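You operate a simulated robot arm through the tools that you are given. There is no shell and no other tool.

The job below is to be done with a simulated robot arm. You get a single attempt, and the scene is never put back.

## Task
Send the grey cradle's carrier on a TEST trip and put it back.
Fine: the dial goes back to HOLD. Set down upright: carrier.

The check looks at the end state, three seconds after you hand in, the way a careful person would. Anything else that was tipped, shoved, dropped, spilled or broken makes it a failure.

## Robot
A 6-joint arm with a two-finger gripper, fixed in place. Base frame: the origin is on the floor under the middle of its stand, x ahead of it, y to its left, z up; the work surface is at about z = 0.85. Readings come in m, rad, newtons and seconds.
It reaches about 1.572 m from its shoulder. Its first joint turns from -2.897 to 2.897 rad. Payload 2.45 kg.
The tool frame sits at the grasp point between the pads (the TCP): z along the fingers, y along the line on which they close. The tips reach 0.02 m beyond it. The gripper opens to 0.14 m; its body begins 0.168 m behind the TCP.
Orientation is told as [roll, pitch, yaw] about the base's x, y, z axes, in that order, counted from this pose: with the fingers straight down and closing along the base's y, the tool's x points along the base's -x, its y along +y and its z along -z.

## Interface
- The arm moves only by the tool jog_arm. Its arguments are lists of equal length, an entry for each row: "rot": the turn, a rotation vector about the tool's x, y, z in rad, a list of three; "travel": the shift along the tool's x, y, z in m, a list of three; "fingers": the gripper command, from -1 (shut) to 1 (fully open), values between in proportion. In form: {"rot": [[rx, ry, rz], ...], "travel": [[dx, dy, dz], ...], "fingers": [fingers, ...]}. A call has 1 to 20 rows; each row is the pose to reach, as a shift and turn from the pose commanded when the call began, along the tool's axes at that moment. Rows are played at 5 a second. More than 0.05 m and 0.15 rad between two rows, or a gripper value outside its range, and nothing of the call is played. Where a pose cannot be reached the arm comes as near as it can. A force on the tool above 90 N (or 10 N above the force at the start of the call, whichever is more), or a blocked arm, ends the call early, and 0.2 s more pass. The fingers move at their own pace (about 0.045 m/s each) and stop on an object; they squeeze with about 36 N. The grip force told is the motor's: it shows also when the fingers shut on nothing. Time passes only in rows, and 0.2 s behind the last, so rows that repeat a pose let the fingers close. It gives the time, the measured TCP pose, the force on the tool (base axes), the opening and the grip force at its end, in the units of the frame above (readings bear some noise), with the torque about the TCP (base axes, N m) and any sound that the robot's microphone picked up.
- Cameras (640 x 400 px; columns grow to the right, rows downward): "scene" is fixed at [0.0512, -0.6495, 1.6278]; the picture's right is [0.77, -0.63, 0.00], its down [-0.39, -0.47, -0.79] and it looks along [0.50, 0.61, -0.61] (base axes); focal length 320 px, centre (320, 200). "wrist" rides on the gripper at [0.078, 0.011, -0.209] in the tool frame; the picture's right is [-0.14, 0.99, 0.00], its down [-0.92, -0.13, -0.37] and it looks along [-0.36, -0.05, 0.93] (tool axes); focal length 280 px, centre (320, 200). There is no depth. A picture from a camera that has moved, and an enlarged one, comes with that camera's place and axes in the base frame and with its lens.
- capture(camera): a new picture of that camera. The clock stands still meanwhile.
- close_up(camera, box): a new picture of the part [left, top, right, bottom] of that camera's present view, enlarged. The clock stands still meanwhile.
- job_done(): hands the job in; it is judged then, once.

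Nothing tells you positions but the pictures and the camera data. Unless the task says otherwise, let go and move clear before handing in.

The tools are called after "Request:" as a command line: name --argument value ..., lists and objects as JSON in quotes. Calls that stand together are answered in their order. jog_arm: Moves the arm, as the interface text tells. Its arguments: {"type":"object","properties":{"rot":{"type":"array","items":{"type":"array","items":{"type":"number"}}},"travel":{"type":"array","items":{"type":"array","items":{"type":"number"}}},"fingers":{"type":"array","items":{"type":"number"}}},"required":["rot","travel","fingers"]} The other tools are called the same way: capture (camera) takes a picture; close_up (camera, box) takes an enlarged picture of a part of a camera's view; job_done () hands the job in.

At the start:

```text
clock: 0.0
ee_pos: [0.6859, 0.1297, 1.2003]
tool_rot: [-0.001, 0.0, 0.0]
force: [0.2, -0.4, 0.3]
moment: [-0.02, 0.01, 0.02]
opening: 0.14
grip_force: 0.1
```

scene: 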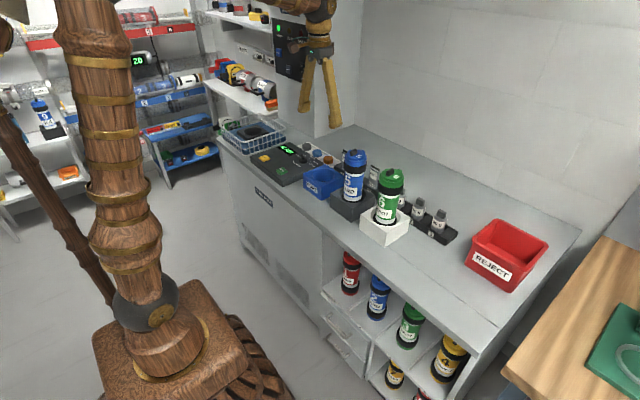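
wrist: 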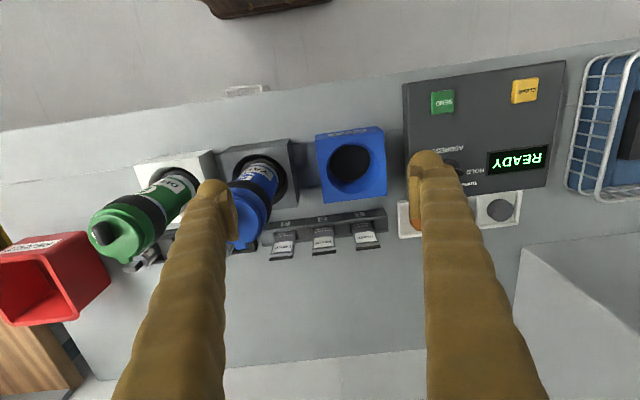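

I see a counter with a control panel (SEND button, yellow button, dial, READY display), a blue cradle, a dark-grey cradle with a blue carrier, and a white cradle with a green carrier. I'll take close-ups first to read labels before moving.

Request:
close_up --camera "scene" --box '[220, 110, 380, 210]'

Request:
close_up --camera "wrist" --box '[390, 50, 590, 240]'

Request:
close_up --camera "scene" --box '[300, 130, 470, 260]'

Request:
close_up --camera "scene" --box '[180, 0, 360, 130]'

Request:
close_up --camera "wrist" --box '[80, 120, 420, 280]'

```text
4.00 times, centred on (300, 160) of scene
camera zoom: at [0.0512, -0.6495, 1.6278], right [0.77, -0.63, 0.0], down [-0.39, -0.47, -0.79], along [0.5, 0.61, -0.61], focal length 1278 px, centre (400, 360)
```

zoom: 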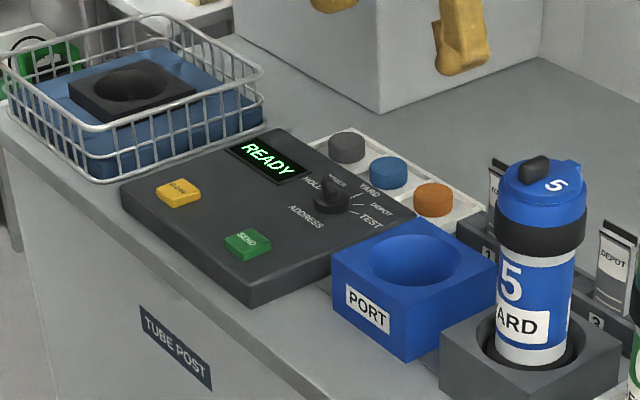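

```text
2.11 times, centred on (490, 145) of wrist
camera zoom: at [0.6074, 0.1404, 1.4088], right [0.14, 0.99, 0.0], down [0.92, -0.13, 0.37], along [0.36, -0.05, -0.93], focal length 590 px, centre (-38, 316)
```

zoom: 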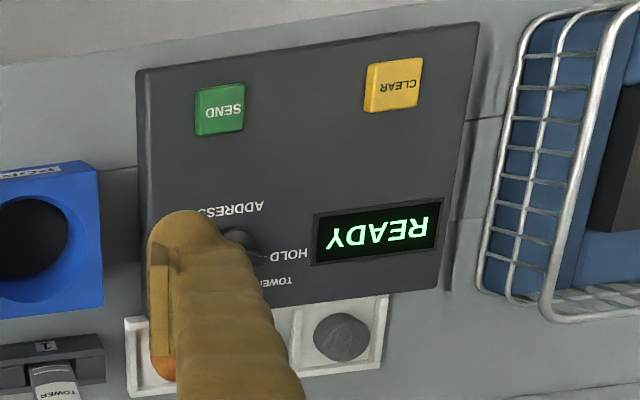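

```text
3.08 times, centred on (385, 195) of scene
camera zoom: at [0.0512, -0.6495, 1.6278], right [0.77, -0.63, 0.0], down [-0.39, -0.47, -0.79], along [0.5, 0.61, -0.61], focal length 983 px, centre (120, 215)
```

zoom: 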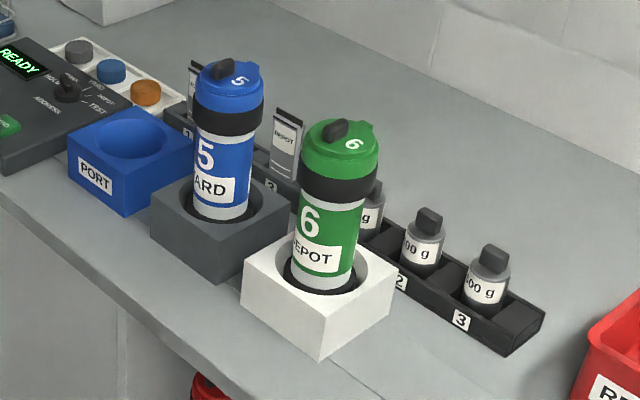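

```text
3.08 times, centred on (270, 65) of scene
camera zoom: at [0.0512, -0.6495, 1.6278], right [0.77, -0.63, 0.0], down [-0.39, -0.47, -0.79], along [0.5, 0.61, -0.61], focal length 983 px, centre (474, 615)
```

zoom: 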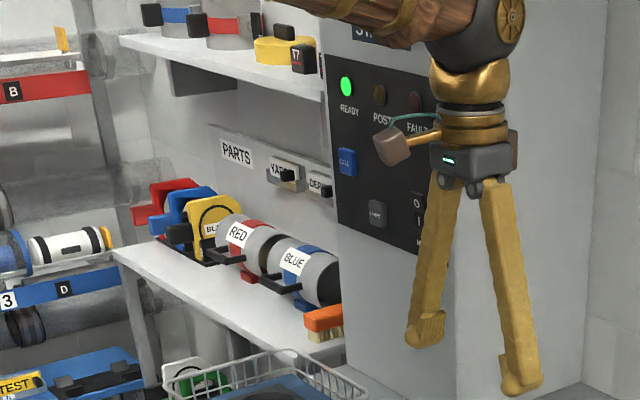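

```text
1.88 times, centred on (250, 200) of wrist
camera zoom: at [0.6074, 0.1404, 1.4088], right [0.14, 0.99, 0.0], down [0.92, -0.13, 0.37], along [0.36, -0.05, -0.93], focal length 528 px, centre (452, 200)
```

zoom: 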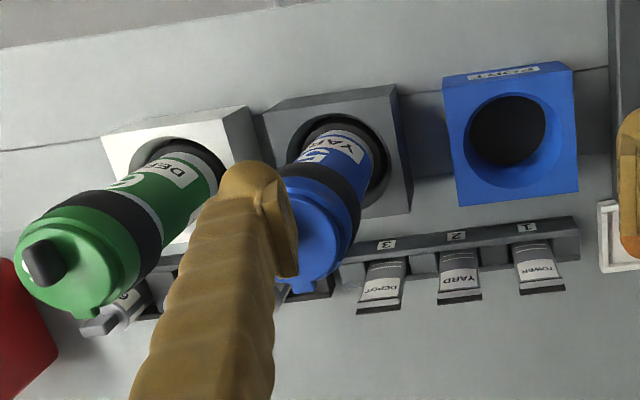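

The grey cradle holds carrier 5 (blue, YARD) around (0.755, 0.02), the blue PORT socket is near (0.742, 0.176), and the panel dial is near (0.76, 0.33), currently at HOLD. I'll slide the arm along +y to see the panel between the open fingers.

Request:
jog_arm --rot '[[0, 0, 0], [0, 0, 0], [0, 0, 0], [0, 0, 0], [0, 0, 0]]' --travel '[[0, 0.045, 0], [0, 0.09, 0], [0, 0.135, 0], [0, 0.17, 0], [0, 0.2, 0]]' --fingers '[1, 1, 1, 1, 1]'

Request:
capture --camera "wrist"

Request:
capture --camera "scene"

Request:
close_up --camera "wrist" --box '[220, 50, 420, 240]'

Request:
close_up --camera "scene" --box '[250, 0, 350, 80]'

```text
clock: 1.2
ee_pos: [0.6862, 0.3312, 1.1995]
tool_rot: [-0.001, 0.0, 0.001]
force: [-0.5, 0.0, -0.7]
moment: [0.01, 0.02, 0.04]
opening: 0.1401
grip_force: 0.2
```

```text
taken
camera wrist: at [0.6066, 0.3414, 1.4079], right [0.14, 0.99, 0.0], down [0.92, -0.13, 0.37], along [0.37, -0.05, -0.93], focal length 280 px, centre (320, 200)
```

wrist: 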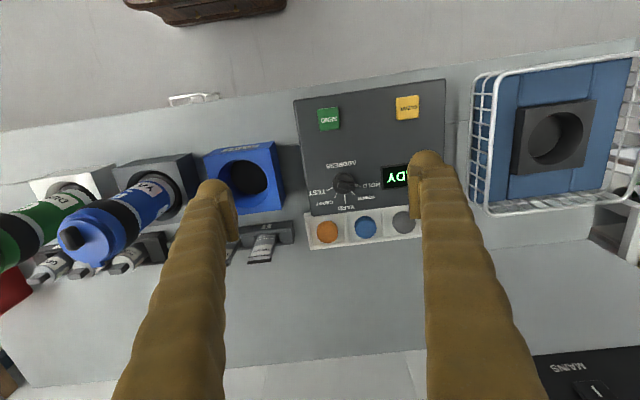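

```text
taken
```

scene: 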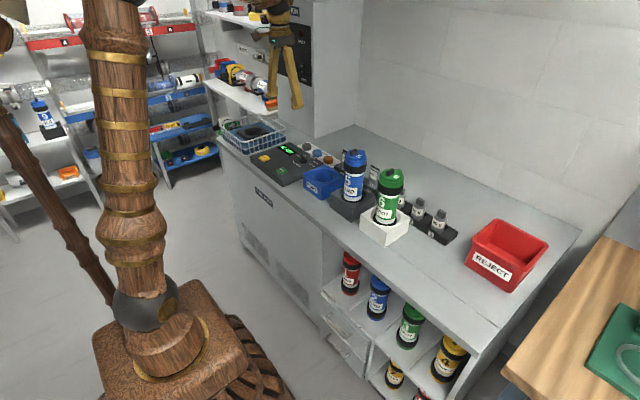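

```text
2.11 times, centred on (320, 145) of wrist
camera zoom: at [0.6066, 0.3414, 1.4079], right [0.14, 0.99, 0.0], down [0.92, -0.13, 0.37], along [0.37, -0.05, -0.93], focal length 590 px, centre (320, 316)
```

zoom: 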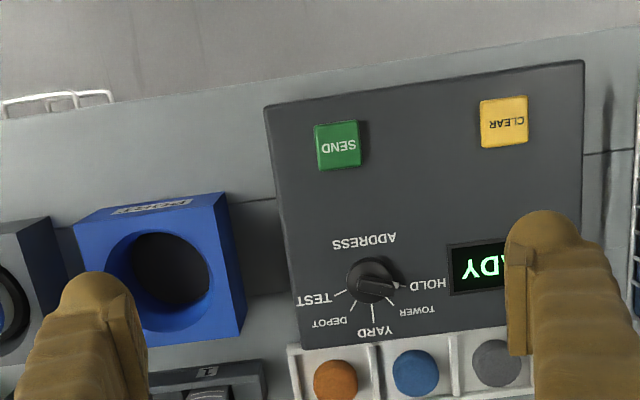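

```text
5.00 times, centred on (300, 40) of scene
camera zoom: at [0.0512, -0.6495, 1.6278], right [0.77, -0.63, 0.0], down [-0.39, -0.47, -0.79], along [0.5, 0.61, -0.61], focal length 1598 px, centre (420, 1000)
```

zoom: 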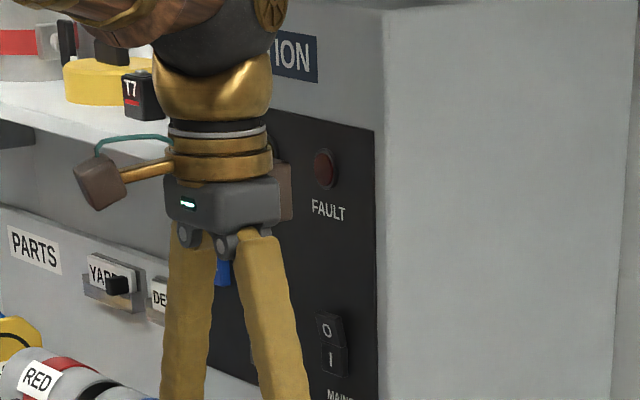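

The panel is clear now: dial at HOLD (knob ≈ (0.776, 0.364, 0.90)), TEST is the last position clockwise, SEND is the green button. Next I move over the grey cradle's carrier to locate it precisely, and check the wall panel.

Request:
jog_arm --rot '[[0, 0, 0], [0, 0, 0], [0, 0, 0], [0, 0, 0], [0, 0, 0], [0, 0, 0], [0, 0, 0]]' --travel '[[0, -0.045, 0], [0, -0.09, 0], [0, -0.135, 0], [0, -0.18, 0], [0, -0.225, 0], [0, -0.27, 0], [0, -0.31, 0]]' --fingers '[1, 1, 1, 1, 1, 1, 1]'

Request:
capture --camera "wrist"

Request:
close_up --camera "scene" --box '[240, 0, 340, 80]'

Request:
close_up --camera "scene" --box '[300, 130, 460, 250]'

Request:
close_up --camera "wrist" --box '[210, 90, 430, 290]'

```text
clock: 2.8
ee_pos: [0.6881, 0.0184, 1.1984]
tool_rot: [0.002, 0.0, 0.001]
force: [0.7, 0.5, -0.1]
moment: [0.0, -0.02, 0.01]
opening: 0.1399
grip_force: 0.1
```

```text
taken
camera wrist: at [0.6079, 0.0298, 1.4084], right [0.14, 0.99, 0.0], down [0.92, -0.13, 0.37], along [0.37, -0.05, -0.93], focal length 280 px, centre (320, 200)
```

wrist: 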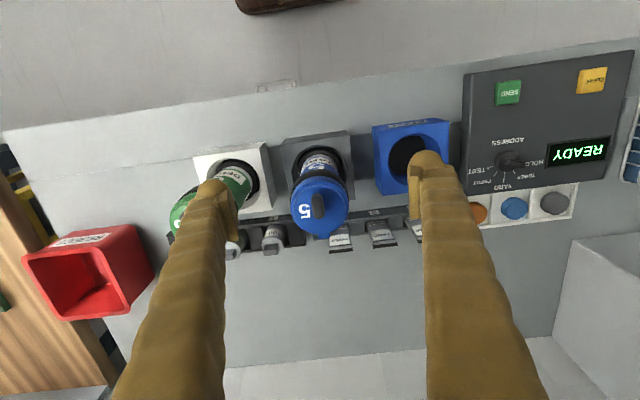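

```text
5.00 times, centred on (290, 40) of scene
camera zoom: at [0.0512, -0.6495, 1.6278], right [0.77, -0.63, 0.0], down [-0.39, -0.47, -0.79], along [0.5, 0.61, -0.61], focal length 1598 px, centre (470, 1000)
```

zoom: 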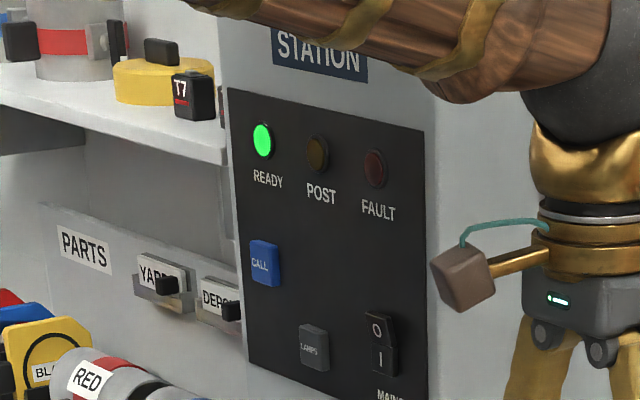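

```text
3.33 times, centred on (380, 190) of scene
camera zoom: at [0.0512, -0.6495, 1.6278], right [0.77, -0.63, 0.0], down [-0.39, -0.47, -0.79], along [0.5, 0.61, -0.61], focal length 1065 px, centre (120, 233)
```

zoom: 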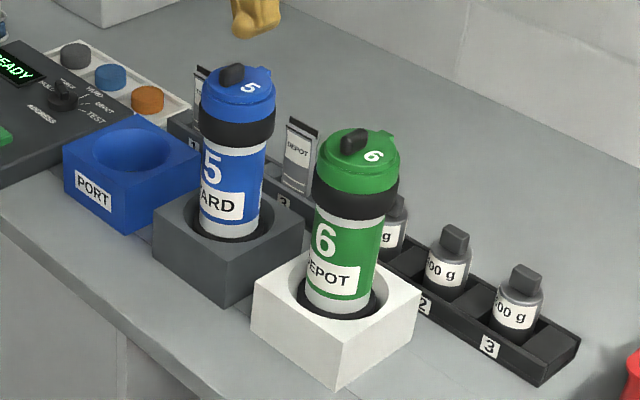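

```text
2.00 times, centred on (320, 190) of wrist
camera zoom: at [0.6079, 0.0298, 1.4084], right [0.14, 0.99, 0.0], down [0.92, -0.13, 0.37], along [0.37, -0.05, -0.93], focal length 561 px, centre (320, 220)
```

zoom: 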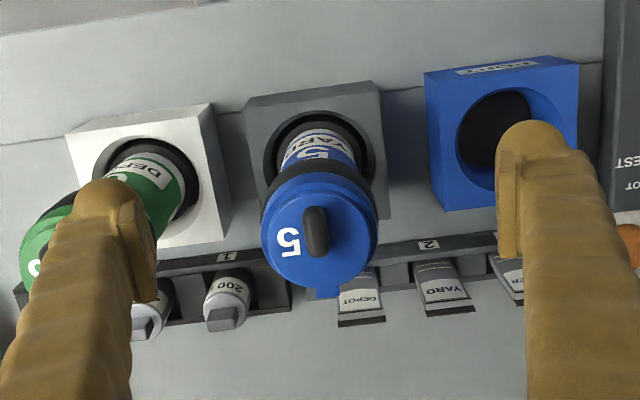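

Nominal positions: carrier 5 at ≈(0.749, 0.011), lid top ≈1.08; cradle top ≈0.915; port centre ≈(0.746, 0.178). I'll centre above the carrier with a narrower opening and check alignment before descending.

Request:
jog_arm --rot '[[0, 0, 0], [0, 0, 0], [0, 0, 0]]' --travel '[[-0.03, -0.004, 0], [-0.061, -0.007, 0], [-0.061, -0.007, 0]]' --fingers '[0.5, 0.5, 0.5]'

Request:
capture --camera "wrist"

Request:
close_up --camera "scene" --box '[290, 50, 450, 250]'

```text
clock: 3.6
ee_pos: [0.7493, 0.0138, 1.1975]
tool_rot: [0.001, 0.0, -0.001]
force: [0.1, 0.4, 0.4]
moment: [0.01, 0.01, -0.02]
opening: 0.105
grip_force: 0.1
```

```text
taken
camera wrist: at [0.668, 0.0239, 1.4083], right [0.14, 0.99, 0.0], down [0.92, -0.13, 0.37], along [0.37, -0.05, -0.93], focal length 280 px, centre (320, 200)
```

wrist: 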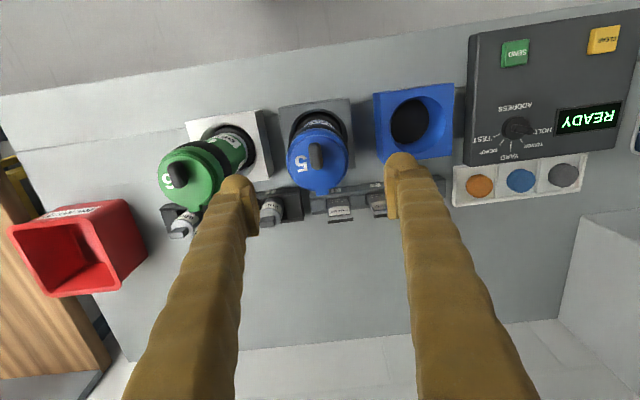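

```text
2.00 times, centred on (370, 150) of scene
camera zoom: at [0.0512, -0.6495, 1.6278], right [0.77, -0.63, 0.0], down [-0.39, -0.47, -0.79], along [0.5, 0.61, -0.61], focal length 639 px, centre (220, 300)
```

zoom: 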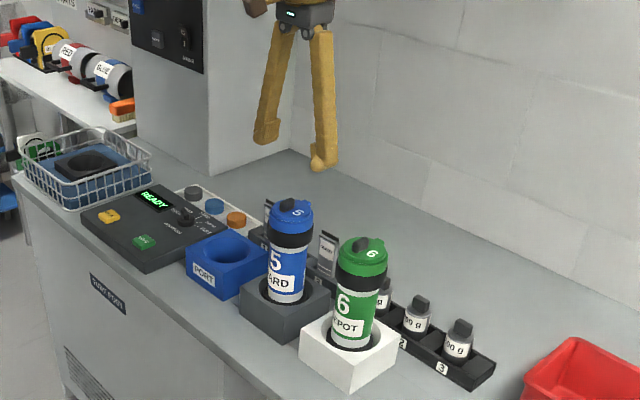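

The fingers straddle carrier 5 evenly, and the green carrier is clear of the left finger. I'll descend to the body just under the black band (z ≈ 0.97) without closing yet.

Request:
jog_arm --rot '[[0, 0, 0], [0, 0, 0], [0, 0, 0], [0, 0, 0], [0, 0, 0], [0, 0, 0], [0, 0, 0], [0, 0, 0]]' --travel '[[0.002, -0.002, 0.03], [0.002, -0.002, 0.06], [0.002, -0.002, 0.095], [0.002, -0.002, 0.13], [0.002, -0.002, 0.165], [0.002, -0.002, 0.2], [0.002, -0.002, 0.227], [0.002, -0.002, 0.227]]' --fingers '[0.5, 0.5, 0.5, 0.5, 0.5, 0.5, 0.5, 0.5]'

Request:
capture --camera "wrist"

Request:
close_up --camera "scene" --box '[290, 110, 450, 250]'

```text
clock: 5.4
ee_pos: [0.7461, 0.0102, 0.9746]
tool_rot: [-0.001, -0.004, 0.0]
force: [0.1, 3.0, 40.9]
moment: [-0.26, -0.13, -0.1]
opening: 0.1054
grip_force: 25.9
```

```text
taken
camera wrist: at [0.6658, 0.0204, 1.1843], right [0.14, 0.99, 0.0], down [0.92, -0.13, 0.37], along [0.37, -0.05, -0.93], focal length 280 px, centre (320, 200)
```

wrist: 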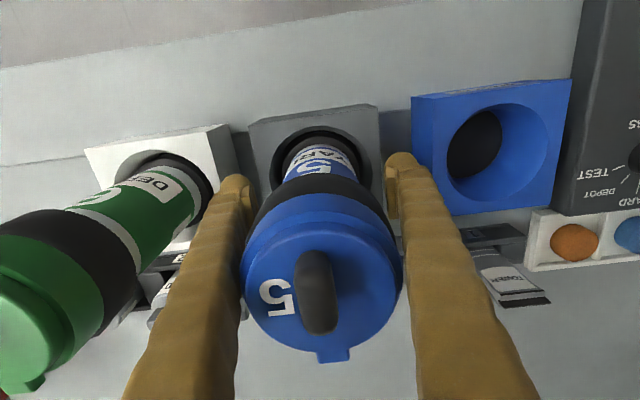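

```text
2.86 times, centred on (370, 180) of scene
camera zoom: at [0.0512, -0.6495, 1.6278], right [0.77, -0.63, 0.0], down [-0.39, -0.47, -0.79], along [0.5, 0.61, -0.61], focal length 913 px, centre (177, 257)
```

zoom: 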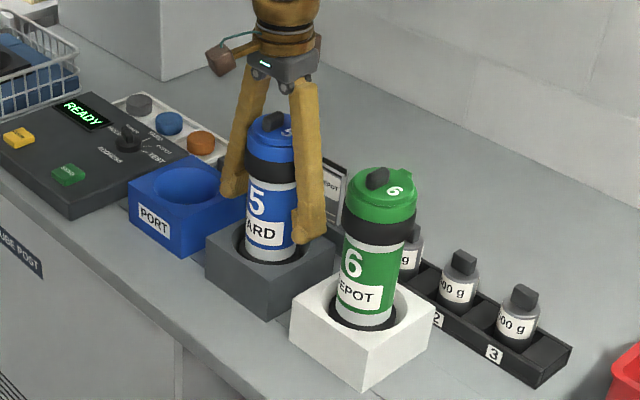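

Contact: about 41 N upward because the fingers lean inward towards the gripper and are wedging on the lid. I'll back up right away to the black band height (z ≈ 1.05) and check that the force vanishes and the carrier hasn't shifted.

Request:
jog_arm --rot '[[0, 0, 0], [0, 0, 0], [0, 0, 0], [0, 0, 0]]' --travel '[[0, 0, -0.025], [0, 0, -0.05], [0, 0, -0.078], [0, 0, -0.078]]' --fingers '[0.5, 0.5, 0.5, 0.5]'

Request:
capture --camera "wrist"

Request:
close_up --camera "scene" --box '[310, 110, 410, 230]'

```text
clock: 6.4
ee_pos: [0.7449, 0.011, 1.0523]
tool_rot: [-0.001, 0.001, 0.0]
force: [-0.5, 0.7, -2.1]
moment: [-0.01, 0.0, -0.01]
opening: 0.1085
grip_force: 11.6
```

```text
taken
camera wrist: at [0.6659, 0.0215, 1.261], right [0.14, 0.99, 0.0], down [0.92, -0.13, 0.37], along [0.36, -0.05, -0.93], focal length 280 px, centre (320, 200)
```

wrist: 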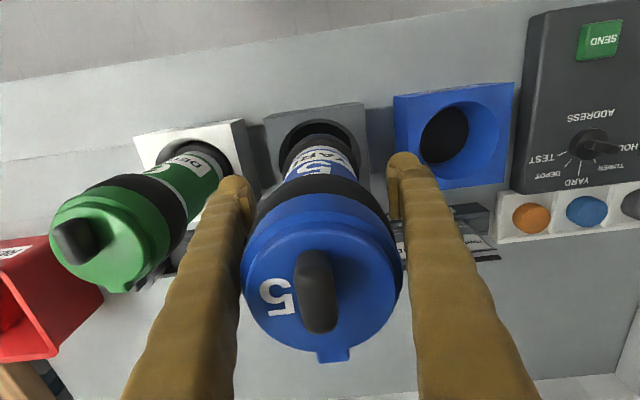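

```text
3.33 times, centred on (360, 170) of scene
camera zoom: at [0.0512, -0.6495, 1.6278], right [0.77, -0.63, 0.0], down [-0.39, -0.47, -0.79], along [0.5, 0.61, -0.61], focal length 1065 px, centre (187, 300)
```

zoom: 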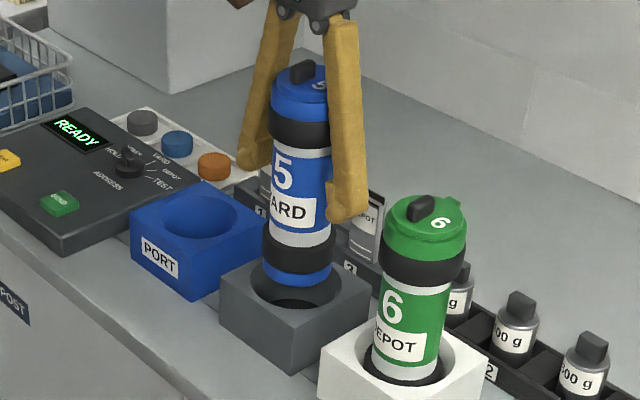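

The lid got wedged between the fingers, so the carrier lifted with the gripper (still upright, above its cradle). I'll lower it straight back into the grey cradle, open wider to release it, then re-grip higher up.

Request:
jog_arm --rot '[[0, 0, 0], [0, 0, 0], [0, 0, 0], [0, 0, 0], [0, 0, 0], [0, 0, 0]]' --travel '[[0, 0, 0.02], [0, 0, 0.04], [0, 0, 0.055], [0, 0, 0.067], [0, 0, 0.075], [0, 0, 0.075]]' --fingers '[0.5, 0.5, 0.5, 0.5, 0.5, 0.5]'

Request:
close_up --camera "scene" --box '[310, 110, 410, 230]'

Request:
capture --camera "wrist"

```text
clock: 7.8
ee_pos: [0.7452, 0.009, 0.9768]
tool_rot: [0.001, -0.001, -0.001]
force: [2.2, 0.4, 13.0]
moment: [-0.05, 0.2, 0.02]
opening: 0.109
grip_force: 6.0
```

```text
3.33 times, centred on (360, 170) of scene
camera zoom: at [0.0512, -0.6495, 1.6278], right [0.77, -0.63, 0.0], down [-0.39, -0.47, -0.79], along [0.5, 0.61, -0.61], focal length 1065 px, centre (187, 300)
```

zoom: 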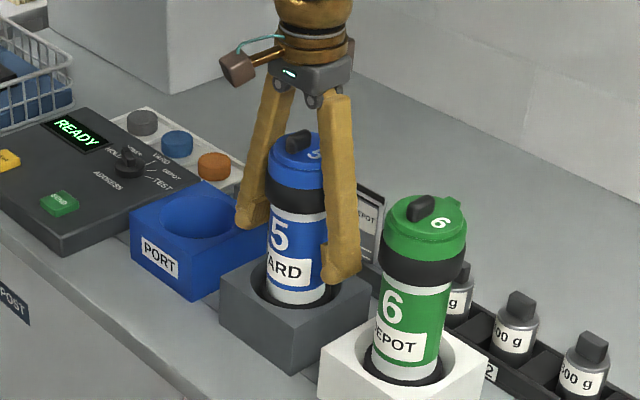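

```text
taken
camera wrist: at [0.6658, 0.0207, 1.1858], right [0.14, 0.99, 0.0], down [0.92, -0.13, 0.37], along [0.37, -0.05, -0.93], focal length 280 px, centre (320, 200)
```

wrist: 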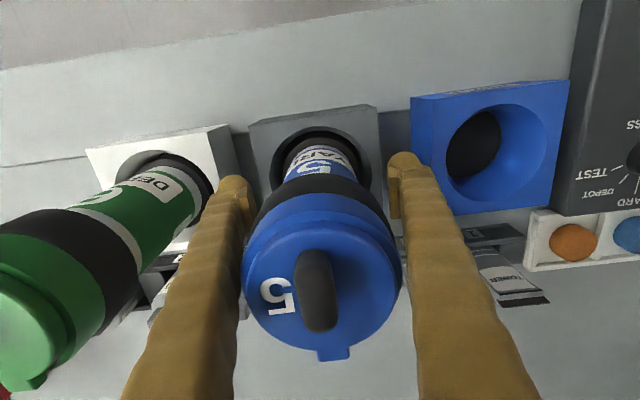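

The carrier is back in the cradle (contact 13 N, upright). Now I open the fingers in place to release it, then lift to band height.

Request:
jog_arm --rot '[[0, 0, 0], [0, 0, 0], [0, 0, 0], [0, 0, 0]]' --travel '[[0, 0, 0], [0, 0, 0], [0, 0, 0], [0, 0, 0]]' --fingers '[0.7, 0.85, 0.9, 0.9]'

Request:
close_up --camera "scene" --box '[310, 110, 410, 230]'

Request:
capture --camera "wrist"

```text
clock: 8.8
ee_pos: [0.7459, 0.0103, 0.9759]
tool_rot: [0.002, -0.001, 0.001]
force: [0.9, 0.1, -0.3]
moment: [0.01, 0.01, -0.02]
opening: 0.1329
grip_force: 0.1
```

```text
3.33 times, centred on (360, 170) of scene
camera zoom: at [0.0512, -0.6495, 1.6278], right [0.77, -0.63, 0.0], down [-0.39, -0.47, -0.79], along [0.5, 0.61, -0.61], focal length 1065 px, centre (187, 300)
```

zoom: 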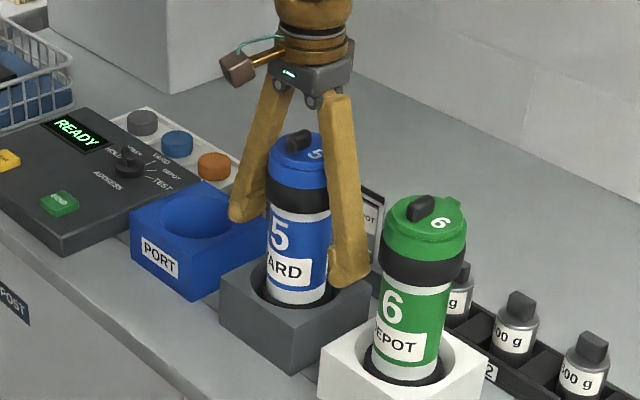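

```text
taken
camera wrist: at [0.6657, 0.0207, 1.1853], right [0.14, 0.99, 0.0], down [0.92, -0.13, 0.37], along [0.36, -0.05, -0.93], focal length 280 px, centre (320, 200)
```

wrist: 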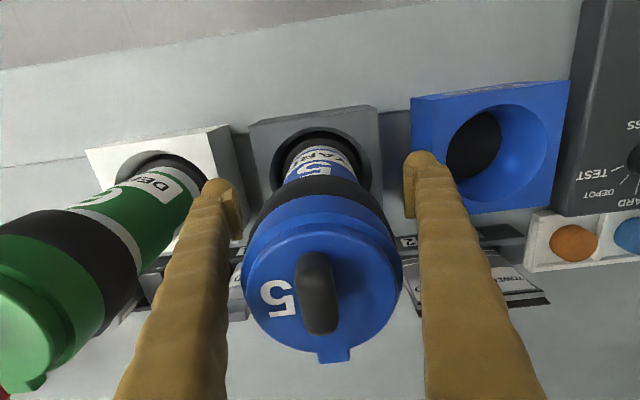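

Released cleanly, the carrier stands upright in its cradle. Now raise to the band height (z ≈ 1.05) and close on the black band.

Request:
jog_arm --rot '[[0, 0, 0], [0, 0, 0], [0, 0, 0], [0, 0, 0], [0, 0, 0], [0, 0, 0], [0, 0, 0], [0, 0, 0], [0, 0, 0]]' --travel '[[0, 0, -0.025], [0, 0, -0.05], [0, 0, -0.073], [0, 0, -0.073], [0, 0, -0.073], [0, 0, -0.073], [0, 0, -0.073], [0, 0, -0.073], [0, 0, -0.073]]' --fingers '[0.9, 0.9, 0.9, 0.5, 0.2, -0.3, -1, -1, -1]'

Request:
close_up --camera "scene" --box '[310, 110, 410, 230]'

Request:
capture --camera "wrist"

```text
clock: 10.8
ee_pos: [0.7459, 0.01, 1.0503]
tool_rot: [0.0, 0.0, 0.0]
force: [-0.1, 0.5, 4.6]
moment: [0.01, -0.03, -0.01]
opening: 0.0861
grip_force: 36.1
```

```text
3.33 times, centred on (360, 170) of scene
camera zoom: at [0.0512, -0.6495, 1.6278], right [0.77, -0.63, 0.0], down [-0.39, -0.47, -0.79], along [0.5, 0.61, -0.61], focal length 1065 px, centre (187, 300)
```

zoom: 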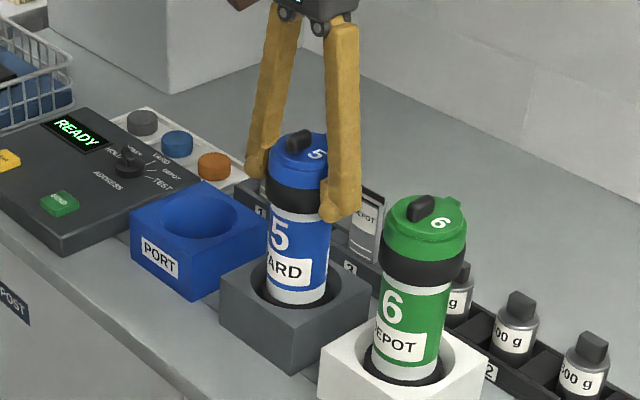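

```text
taken
camera wrist: at [0.6671, 0.0207, 1.259], right [0.14, 0.99, 0.0], down [0.92, -0.13, 0.37], along [0.37, -0.05, -0.93], focal length 280 px, centre (320, 200)
```

wrist: 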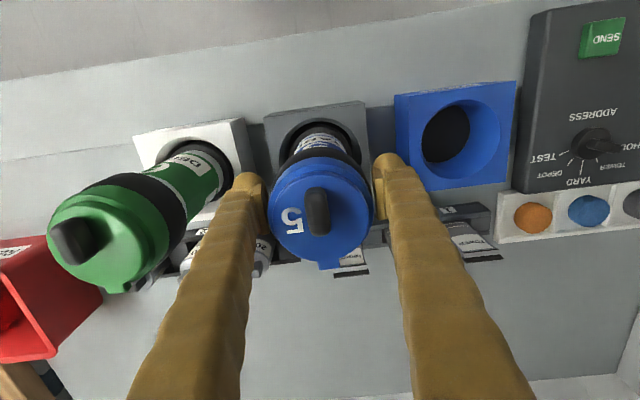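

Gripped at 0.086 m with 36 N on the band. I'll lift slowly straight up by 0.11 m and verify it hangs upright.

Request:
jog_arm --rot '[[0, 0, 0], [0, 0, 0], [0, 0, 0], [0, 0, 0], [0, 0, 0], [0, 0, 0]]' --travel '[[0, 0, -0.012], [0, 0, -0.03], [0, 0, -0.055], [0, 0, -0.085], [0, 0, -0.11], [0, 0, -0.11]]' --fingers '[-1, -1, -1, -1, -1, -1]'

Request:
capture --camera "scene"

Request:
close_up --camera "scene" --box '[300, 70, 420, 230]'

Request:
capture --camera "wrist"

```text
clock: 12.2
ee_pos: [0.7462, 0.0098, 1.1598]
tool_rot: [0.001, 0.0, -0.001]
force: [0.3, 1.7, -2.3]
moment: [-0.01, 0.0, 0.02]
opening: 0.0863
grip_force: 36.4
```

```text
taken
```

scene: 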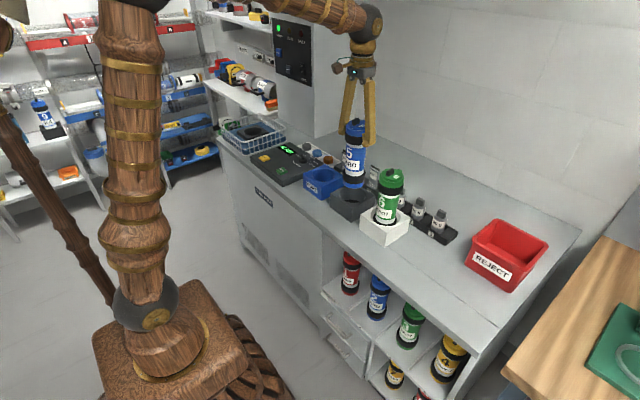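

```text
2.50 times, centred on (360, 150) of scene
camera zoom: at [0.0512, -0.6495, 1.6278], right [0.77, -0.63, 0.0], down [-0.39, -0.47, -0.79], along [0.5, 0.61, -0.61], focal length 799 px, centre (220, 325)
```

zoom: 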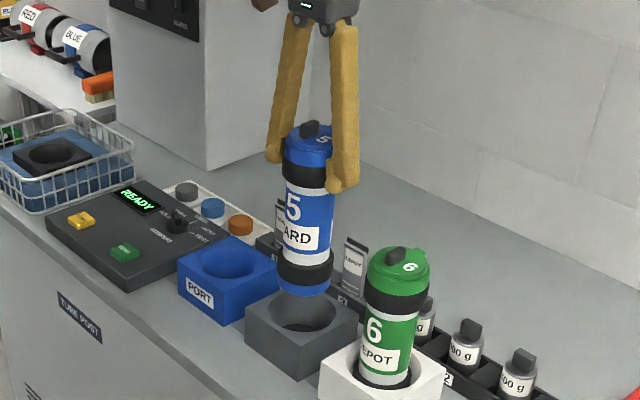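

```text
taken
camera wrist: at [0.6665, 0.0214, 1.3688], right [0.14, 0.99, 0.0], down [0.92, -0.13, 0.37], along [0.36, -0.05, -0.93], focal length 280 px, centre (320, 200)
```

wrist: 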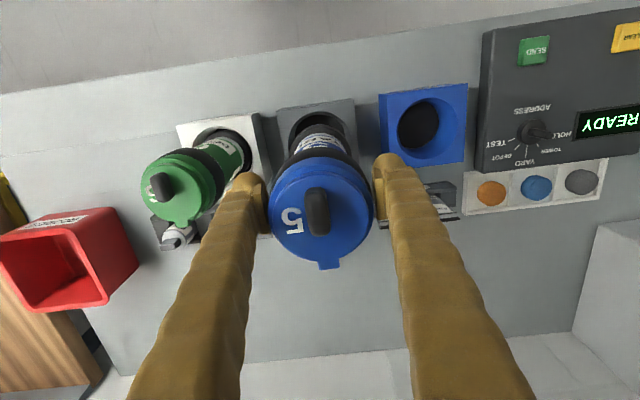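

Carrier hangs upright, bottom at ≈0.974, clear of the port top (≈0.922). I'll zoom in on the port to refine its centre before moving over it.

Request:
close_up --camera "wrist" --box '[360, 70, 490, 180]'

Request:
close_up --camera "scene" --box '[290, 150, 360, 210]'

Request:
close_up --camera "wrist" --box '[250, 80, 400, 200]'

```text
3.64 times, centred on (425, 125) of wrist
camera zoom: at [0.6665, 0.0214, 1.3688], right [0.14, 0.99, 0.0], down [0.92, -0.13, 0.37], along [0.36, -0.05, -0.93], focal length 1020 px, centre (-62, 473)
```

zoom: 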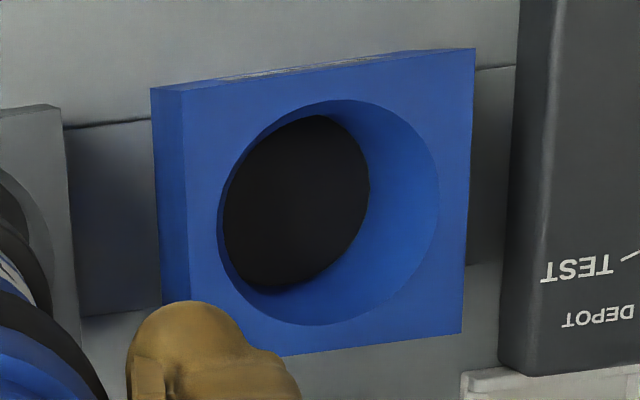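

```text
6.67 times, centred on (325, 180) of scene
camera zoom: at [0.0512, -0.6495, 1.6278], right [0.77, -0.63, 0.0], down [-0.39, -0.47, -0.79], along [0.5, 0.61, -0.61], focal length 2130 px, centre (287, 333)
```

zoom: 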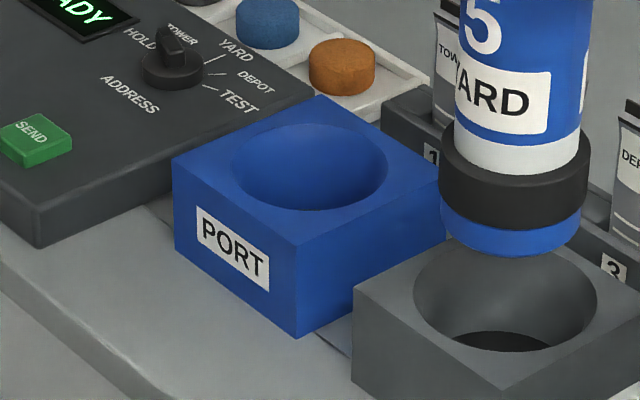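

```text
3.33 times, centred on (325, 140) of wrist
camera zoom: at [0.6665, 0.0214, 1.3688], right [0.14, 0.99, 0.0], down [0.92, -0.13, 0.37], along [0.36, -0.05, -0.93], focal length 935 px, centre (303, 400)
```

zoom: 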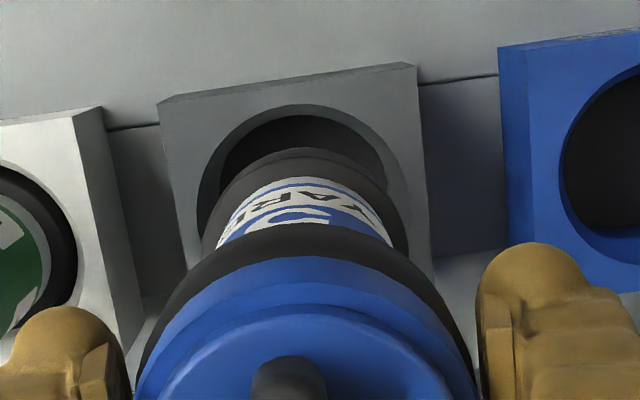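

Port centre refined to ≈(0.746, 0.180), rim z≈0.917, hole ≈0.095 m wide vs. carrier base ≈0.079. I'll carry the carrier over by +0.169 in y and check alignment before lowering.

Request:
jog_arm --rot '[[0, 0, 0], [0, 0, 0], [0, 0, 0], [0, 0, 0], [0, 0, 0], [0, 0, 0], [0, 0, 0]]' --travel '[[0, 0.02, 0], [0, 0.05, 0], [0, 0.085, 0], [0, 0.12, 0], [0, 0.15, 0], [0.001, 0.169, 0], [0.001, 0.169, 0]]' --fingers '[-1, -1, -1, -1, -1, -1, -1]'

Request:
close_up --camera "scene" --box '[280, 90, 400, 210]'

Request:
capture --camera "wrist"

Request:
close_up --camera "wrist" --box '[240, 80, 400, 200]'

```text
clock: 13.8
ee_pos: [0.7462, 0.1784, 1.1588]
tool_rot: [0.0, 0.0, -0.001]
force: [0.6, 0.7, -1.8]
moment: [0.02, 0.02, -0.02]
opening: 0.0861
grip_force: 35.8
```

```text
3.33 times, centred on (340, 150) of scene
camera zoom: at [0.0512, -0.6495, 1.6278], right [0.77, -0.63, 0.0], down [-0.39, -0.47, -0.79], along [0.5, 0.61, -0.61], focal length 1065 px, centre (253, 367)
```

zoom: 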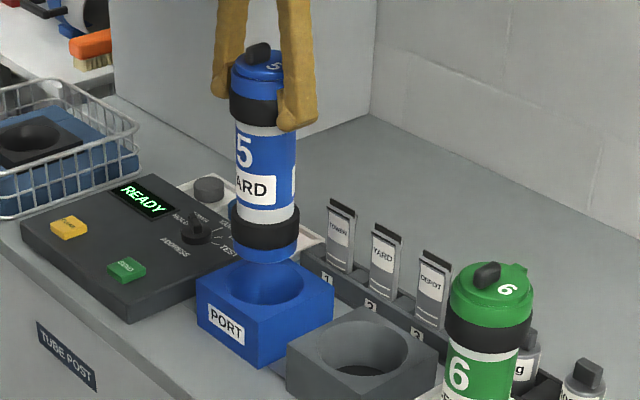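

```text
taken
camera wrist: at [0.6662, 0.1906, 1.368], right [0.14, 0.99, 0.0], down [0.92, -0.13, 0.37], along [0.36, -0.05, -0.93], focal length 280 px, centre (320, 200)
```

wrist: 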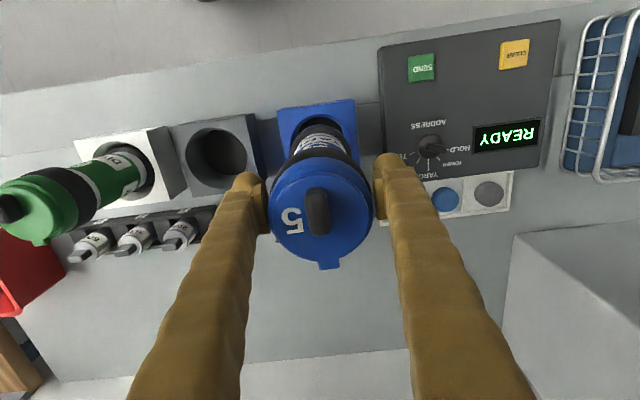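

```text
3.33 times, centred on (320, 140) of wrist
camera zoom: at [0.6662, 0.1906, 1.368], right [0.14, 0.99, 0.0], down [0.92, -0.13, 0.37], along [0.36, -0.05, -0.93], focal length 935 px, centre (320, 400)
```

zoom: 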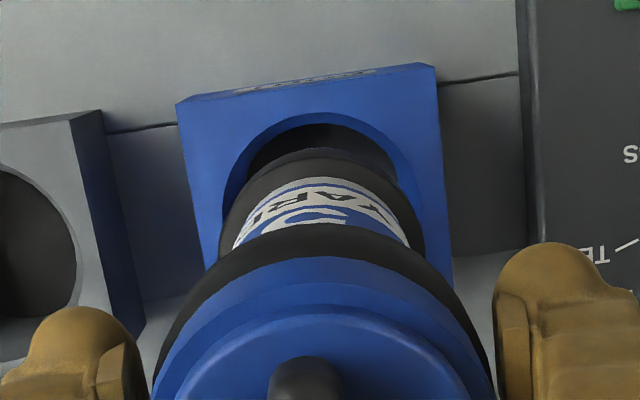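

The carrier is lined up over the port within a few mm. I'll lower it most of the way and check forces before seating it.

Request:
jog_arm --rot '[[0, 0, 0], [0, 0, 0], [0, 0, 0], [0, 0, 0], [0, 0, 0], [0, 0, 0]]' --travel '[[0, 0, 0.025], [0, 0, 0.05], [0, 0, 0.07], [0, 0, 0.085], [0, 0, 0.095], [0, 0, 0.095]]' --fingers '[-1, -1, -1, -1, -1, -1]'

Request:
close_up --camera "scene" --box '[280, 90, 400, 210]'

Request:
capture --camera "wrist"

```text
clock: 15.2
ee_pos: [0.7447, 0.1801, 1.0624]
tool_rot: [0.0, 0.002, 0.001]
force: [0.2, 1.0, -2.2]
moment: [0.0, 0.04, -0.02]
opening: 0.0861
grip_force: 35.5
```

```text
3.33 times, centred on (340, 150) of scene
camera zoom: at [0.0512, -0.6495, 1.6278], right [0.77, -0.63, 0.0], down [-0.39, -0.47, -0.79], along [0.5, 0.61, -0.61], focal length 1065 px, centre (253, 367)
```

zoom: 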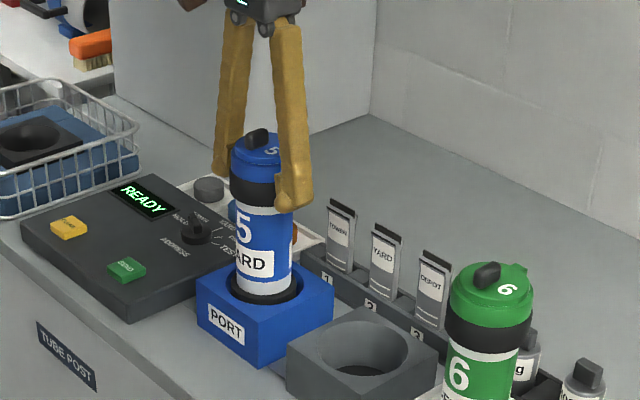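

```text
taken
camera wrist: at [0.6651, 0.1912, 1.2719], right [0.14, 0.99, 0.0], down [0.92, -0.13, 0.37], along [0.36, -0.05, -0.93], focal length 280 px, centre (320, 200)
```

wrist: 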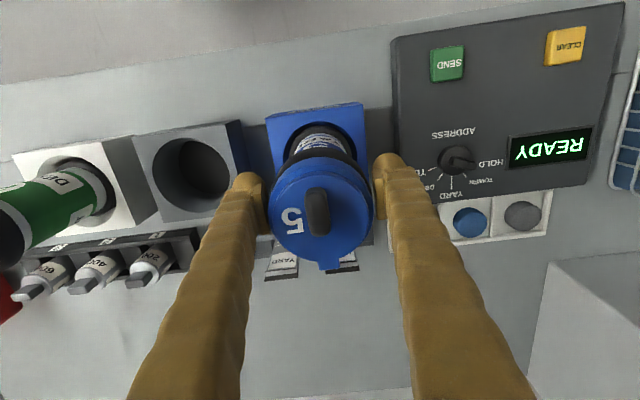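

It's inside the port without contact. I continue down in small steps until it seats.

Request:
jog_arm --rot '[[0, 0, 0], [0, 0, 0], [0, 0, 0], [0, 0, 0]]' --travel '[[0, 0, 0.004], [0, 0, 0.008], [0, 0, 0.011], [0, 0, 0.011]]' --fingers '[-1, -1, -1, -1]'

```text
clock: 16.2
ee_pos: [0.7447, 0.1796, 1.0514]
tool_rot: [0.001, -0.001, -0.001]
force: [-0.4, 0.2, -3.0]
moment: [0.03, -0.03, -0.01]
opening: 0.0861
grip_force: 35.8
```

No contact yet at z=1.051 (same level as in the cradle). I'll continue down in 2 mm steps.

Request:
jog_arm --rot '[[0, 0, 0], [0, 0, 0], [0, 0, 0]]' --travel '[[0, 0, 0.002], [0, 0, 0.004], [0, 0, 0.004]]' --fingers '[-1, -1, -1]'

Request:
close_up --camera "scene" --box '[280, 110, 380, 210]'

```text
clock: 17.0
ee_pos: [0.7448, 0.1798, 1.0501]
tool_rot: [0.0, -0.004, 0.0]
force: [-2.9, -2.4, 35.8]
moment: [-0.13, 0.06, -0.07]
opening: 0.086
grip_force: 35.9
```

```text
4.00 times, centred on (330, 160) of scene
camera zoom: at [0.0512, -0.6495, 1.6278], right [0.77, -0.63, 0.0], down [-0.39, -0.47, -0.79], along [0.5, 0.61, -0.61], focal length 1278 px, centre (280, 360)
```

zoom: 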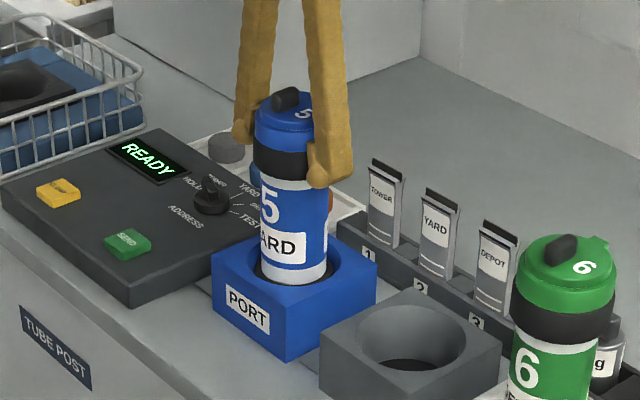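

Seated firmly (36 N). I'll ease off, open the fingers, and lift straight up clear of the lid.

Request:
jog_arm --rot '[[0, 0, 0], [0, 0, 0], [0, 0, 0], [0, 0, 0], [0, 0, 0]]' --travel '[[0, 0, -0.002], [0, 0, -0.002], [0, 0, -0.002], [0, 0, -0.002], [0, 0, -0.002]]' --fingers '[-1, 0.5, 0.86, 0.86, 0.86]'

Request:
jog_arm --rot '[[0, 0, 0], [0, 0, 0], [0, 0, 0], [0, 0, 0], [0, 0, 0]]' --travel '[[0, 0, -0.03], [0, 0, -0.07], [0, 0, -0.11], [0, 0, -0.15], [0, 0, -0.15]]' --fingers '[0.86, 0.86, 0.86, 0.86, 0.86]'

Request:
capture --camera "wrist"

Request:
capture --camera "scene"

Request:
close_up --camera "scene" --box '[280, 110, 380, 210]'

```text
clock: 18.2
ee_pos: [0.7439, 0.1795, 1.0505]
tool_rot: [-0.002, -0.001, 0.0]
force: [0.0, -0.5, 0.4]
moment: [0.0, 0.04, 0.03]
opening: 0.1303
grip_force: 0.2
```

```text
clock: 19.4
ee_pos: [0.7446, 0.1784, 1.2016]
tool_rot: [0.001, -0.001, 0.0]
force: [-0.2, 0.4, -0.6]
moment: [0.0, 0.01, -0.01]
opening: 0.1303
grip_force: 0.1
```

```text
taken
camera wrist: at [0.6659, 0.1888, 1.4106], right [0.14, 0.99, 0.0], down [0.92, -0.13, 0.37], along [0.36, -0.05, -0.93], focal length 280 px, centre (320, 200)
```

wrist: 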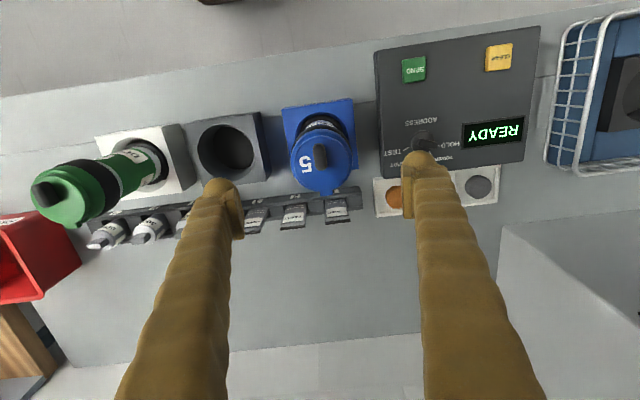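

```text
taken
```

scene: 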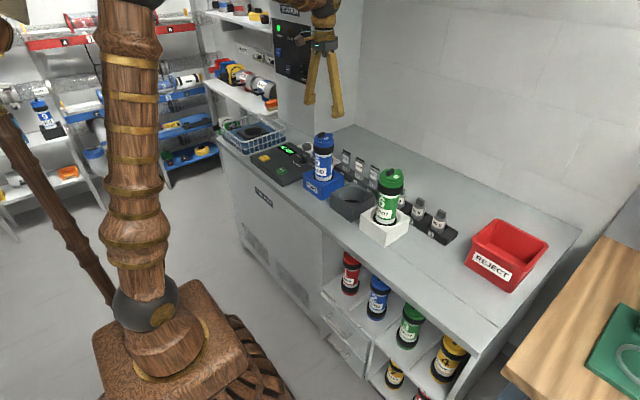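

```text
4.00 times, centred on (330, 160) of scene
camera zoom: at [0.0512, -0.6495, 1.6278], right [0.77, -0.63, 0.0], down [-0.39, -0.47, -0.79], along [0.5, 0.61, -0.61], focal length 1278 px, centre (280, 360)
```

zoom: 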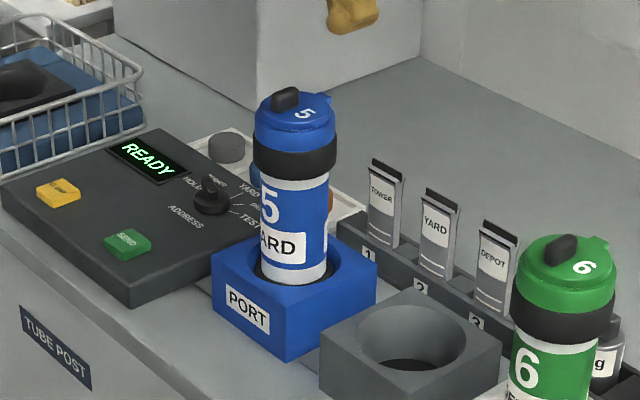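

Carrier 5 is seated in the port. Next, move over the dial to get a close view of the knob before gripping it.

Request:
jog_arm --rot '[[0, 0, 0], [0, 0, 0], [0, 0, 0], [0, 0, 0], [0, 0, 0], [0, 0, 0], [0, 0, 0]]' --travel '[[0.01, 0.045, 0], [0.02, 0.09, 0], [0.03, 0.135, 0], [0.04, 0.175, 0], [0.04, 0.186, 0.04], [0.04, 0.186, 0.08], [0.04, 0.186, 0.08]]' --fingers '[0.86, 0.86, 0.86, 0.86, 0.86, 0.86, 0.86]'

Request:
capture --camera "wrist"

Request:
close_up --camera "wrist" --box '[250, 70, 390, 180]'

Request:
close_up --camera "scene" --box '[270, 130, 340, 190]'

```text
clock: 21.0
ee_pos: [0.7055, 0.3679, 1.1192]
tool_rot: [-0.001, 0.0, -0.001]
force: [0.9, 0.3, 0.3]
moment: [-0.03, 0.05, -0.01]
opening: 0.1301
grip_force: 0.1
```

```text
taken
camera wrist: at [0.6273, 0.3784, 1.3293], right [0.14, 0.99, 0.0], down [0.92, -0.13, 0.37], along [0.36, -0.05, -0.93], focal length 280 px, centre (320, 200)
```

wrist: 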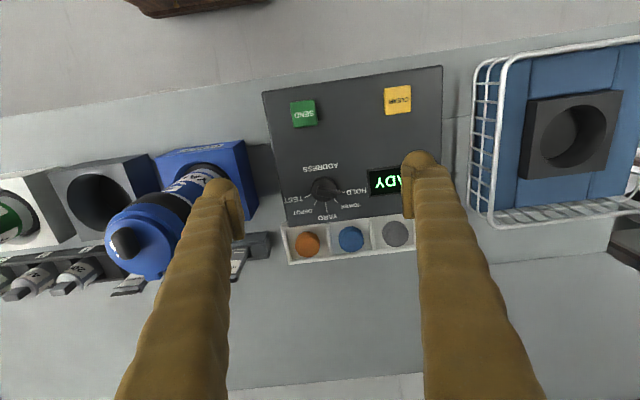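

```text
3.64 times, centred on (320, 125) of wrist
camera zoom: at [0.6273, 0.3784, 1.3293], right [0.14, 0.99, 0.0], down [0.92, -0.13, 0.37], along [0.36, -0.05, -0.93], focal length 1020 px, centre (320, 473)
```

zoom: 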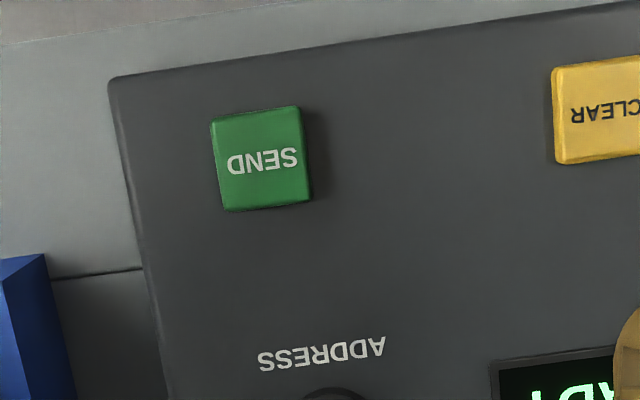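

```text
6.67 times, centred on (305, 160) of scene
camera zoom: at [0.0512, -0.6495, 1.6278], right [0.77, -0.63, 0.0], down [-0.39, -0.47, -0.79], along [0.5, 0.61, -0.61], focal length 2130 px, centre (420, 467)
```

zoom: 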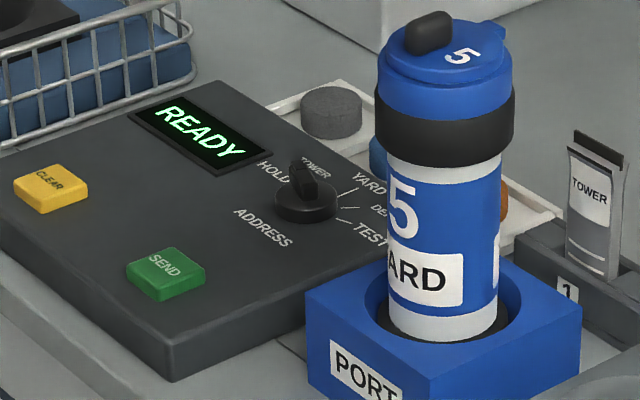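

Request:
close_up --camera "wrist" --box '[275, 150, 385, 235]'

Request:
close_up --camera "scene" --box '[290, 145, 325, 175]'

```text
4.71 times, centred on (330, 192) of wrist
camera zoom: at [0.6273, 0.3784, 1.3293], right [0.14, 0.99, 0.0], down [0.92, -0.13, 0.37], along [0.36, -0.05, -0.93], focal length 1320 px, centre (273, 235)
```

zoom: 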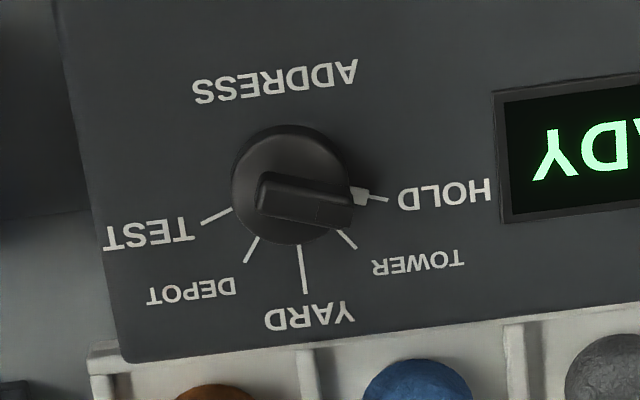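

```text
13.33 times, centred on (308, 160) of scene
camera zoom: at [0.0512, -0.6495, 1.6278], right [0.77, -0.63, 0.0], down [-0.39, -0.47, -0.79], along [0.5, 0.61, -0.61], focal length 4261 px, centre (487, 733)
```

zoom: 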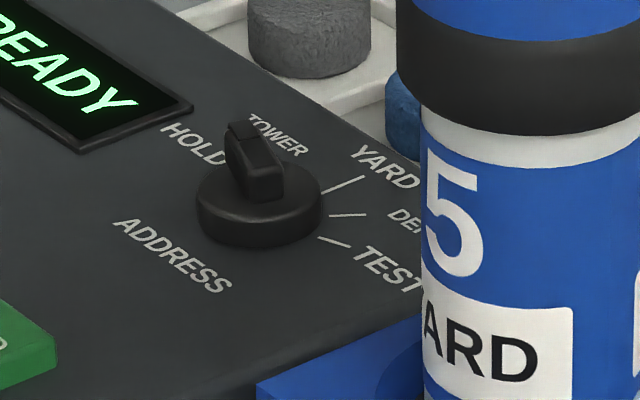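

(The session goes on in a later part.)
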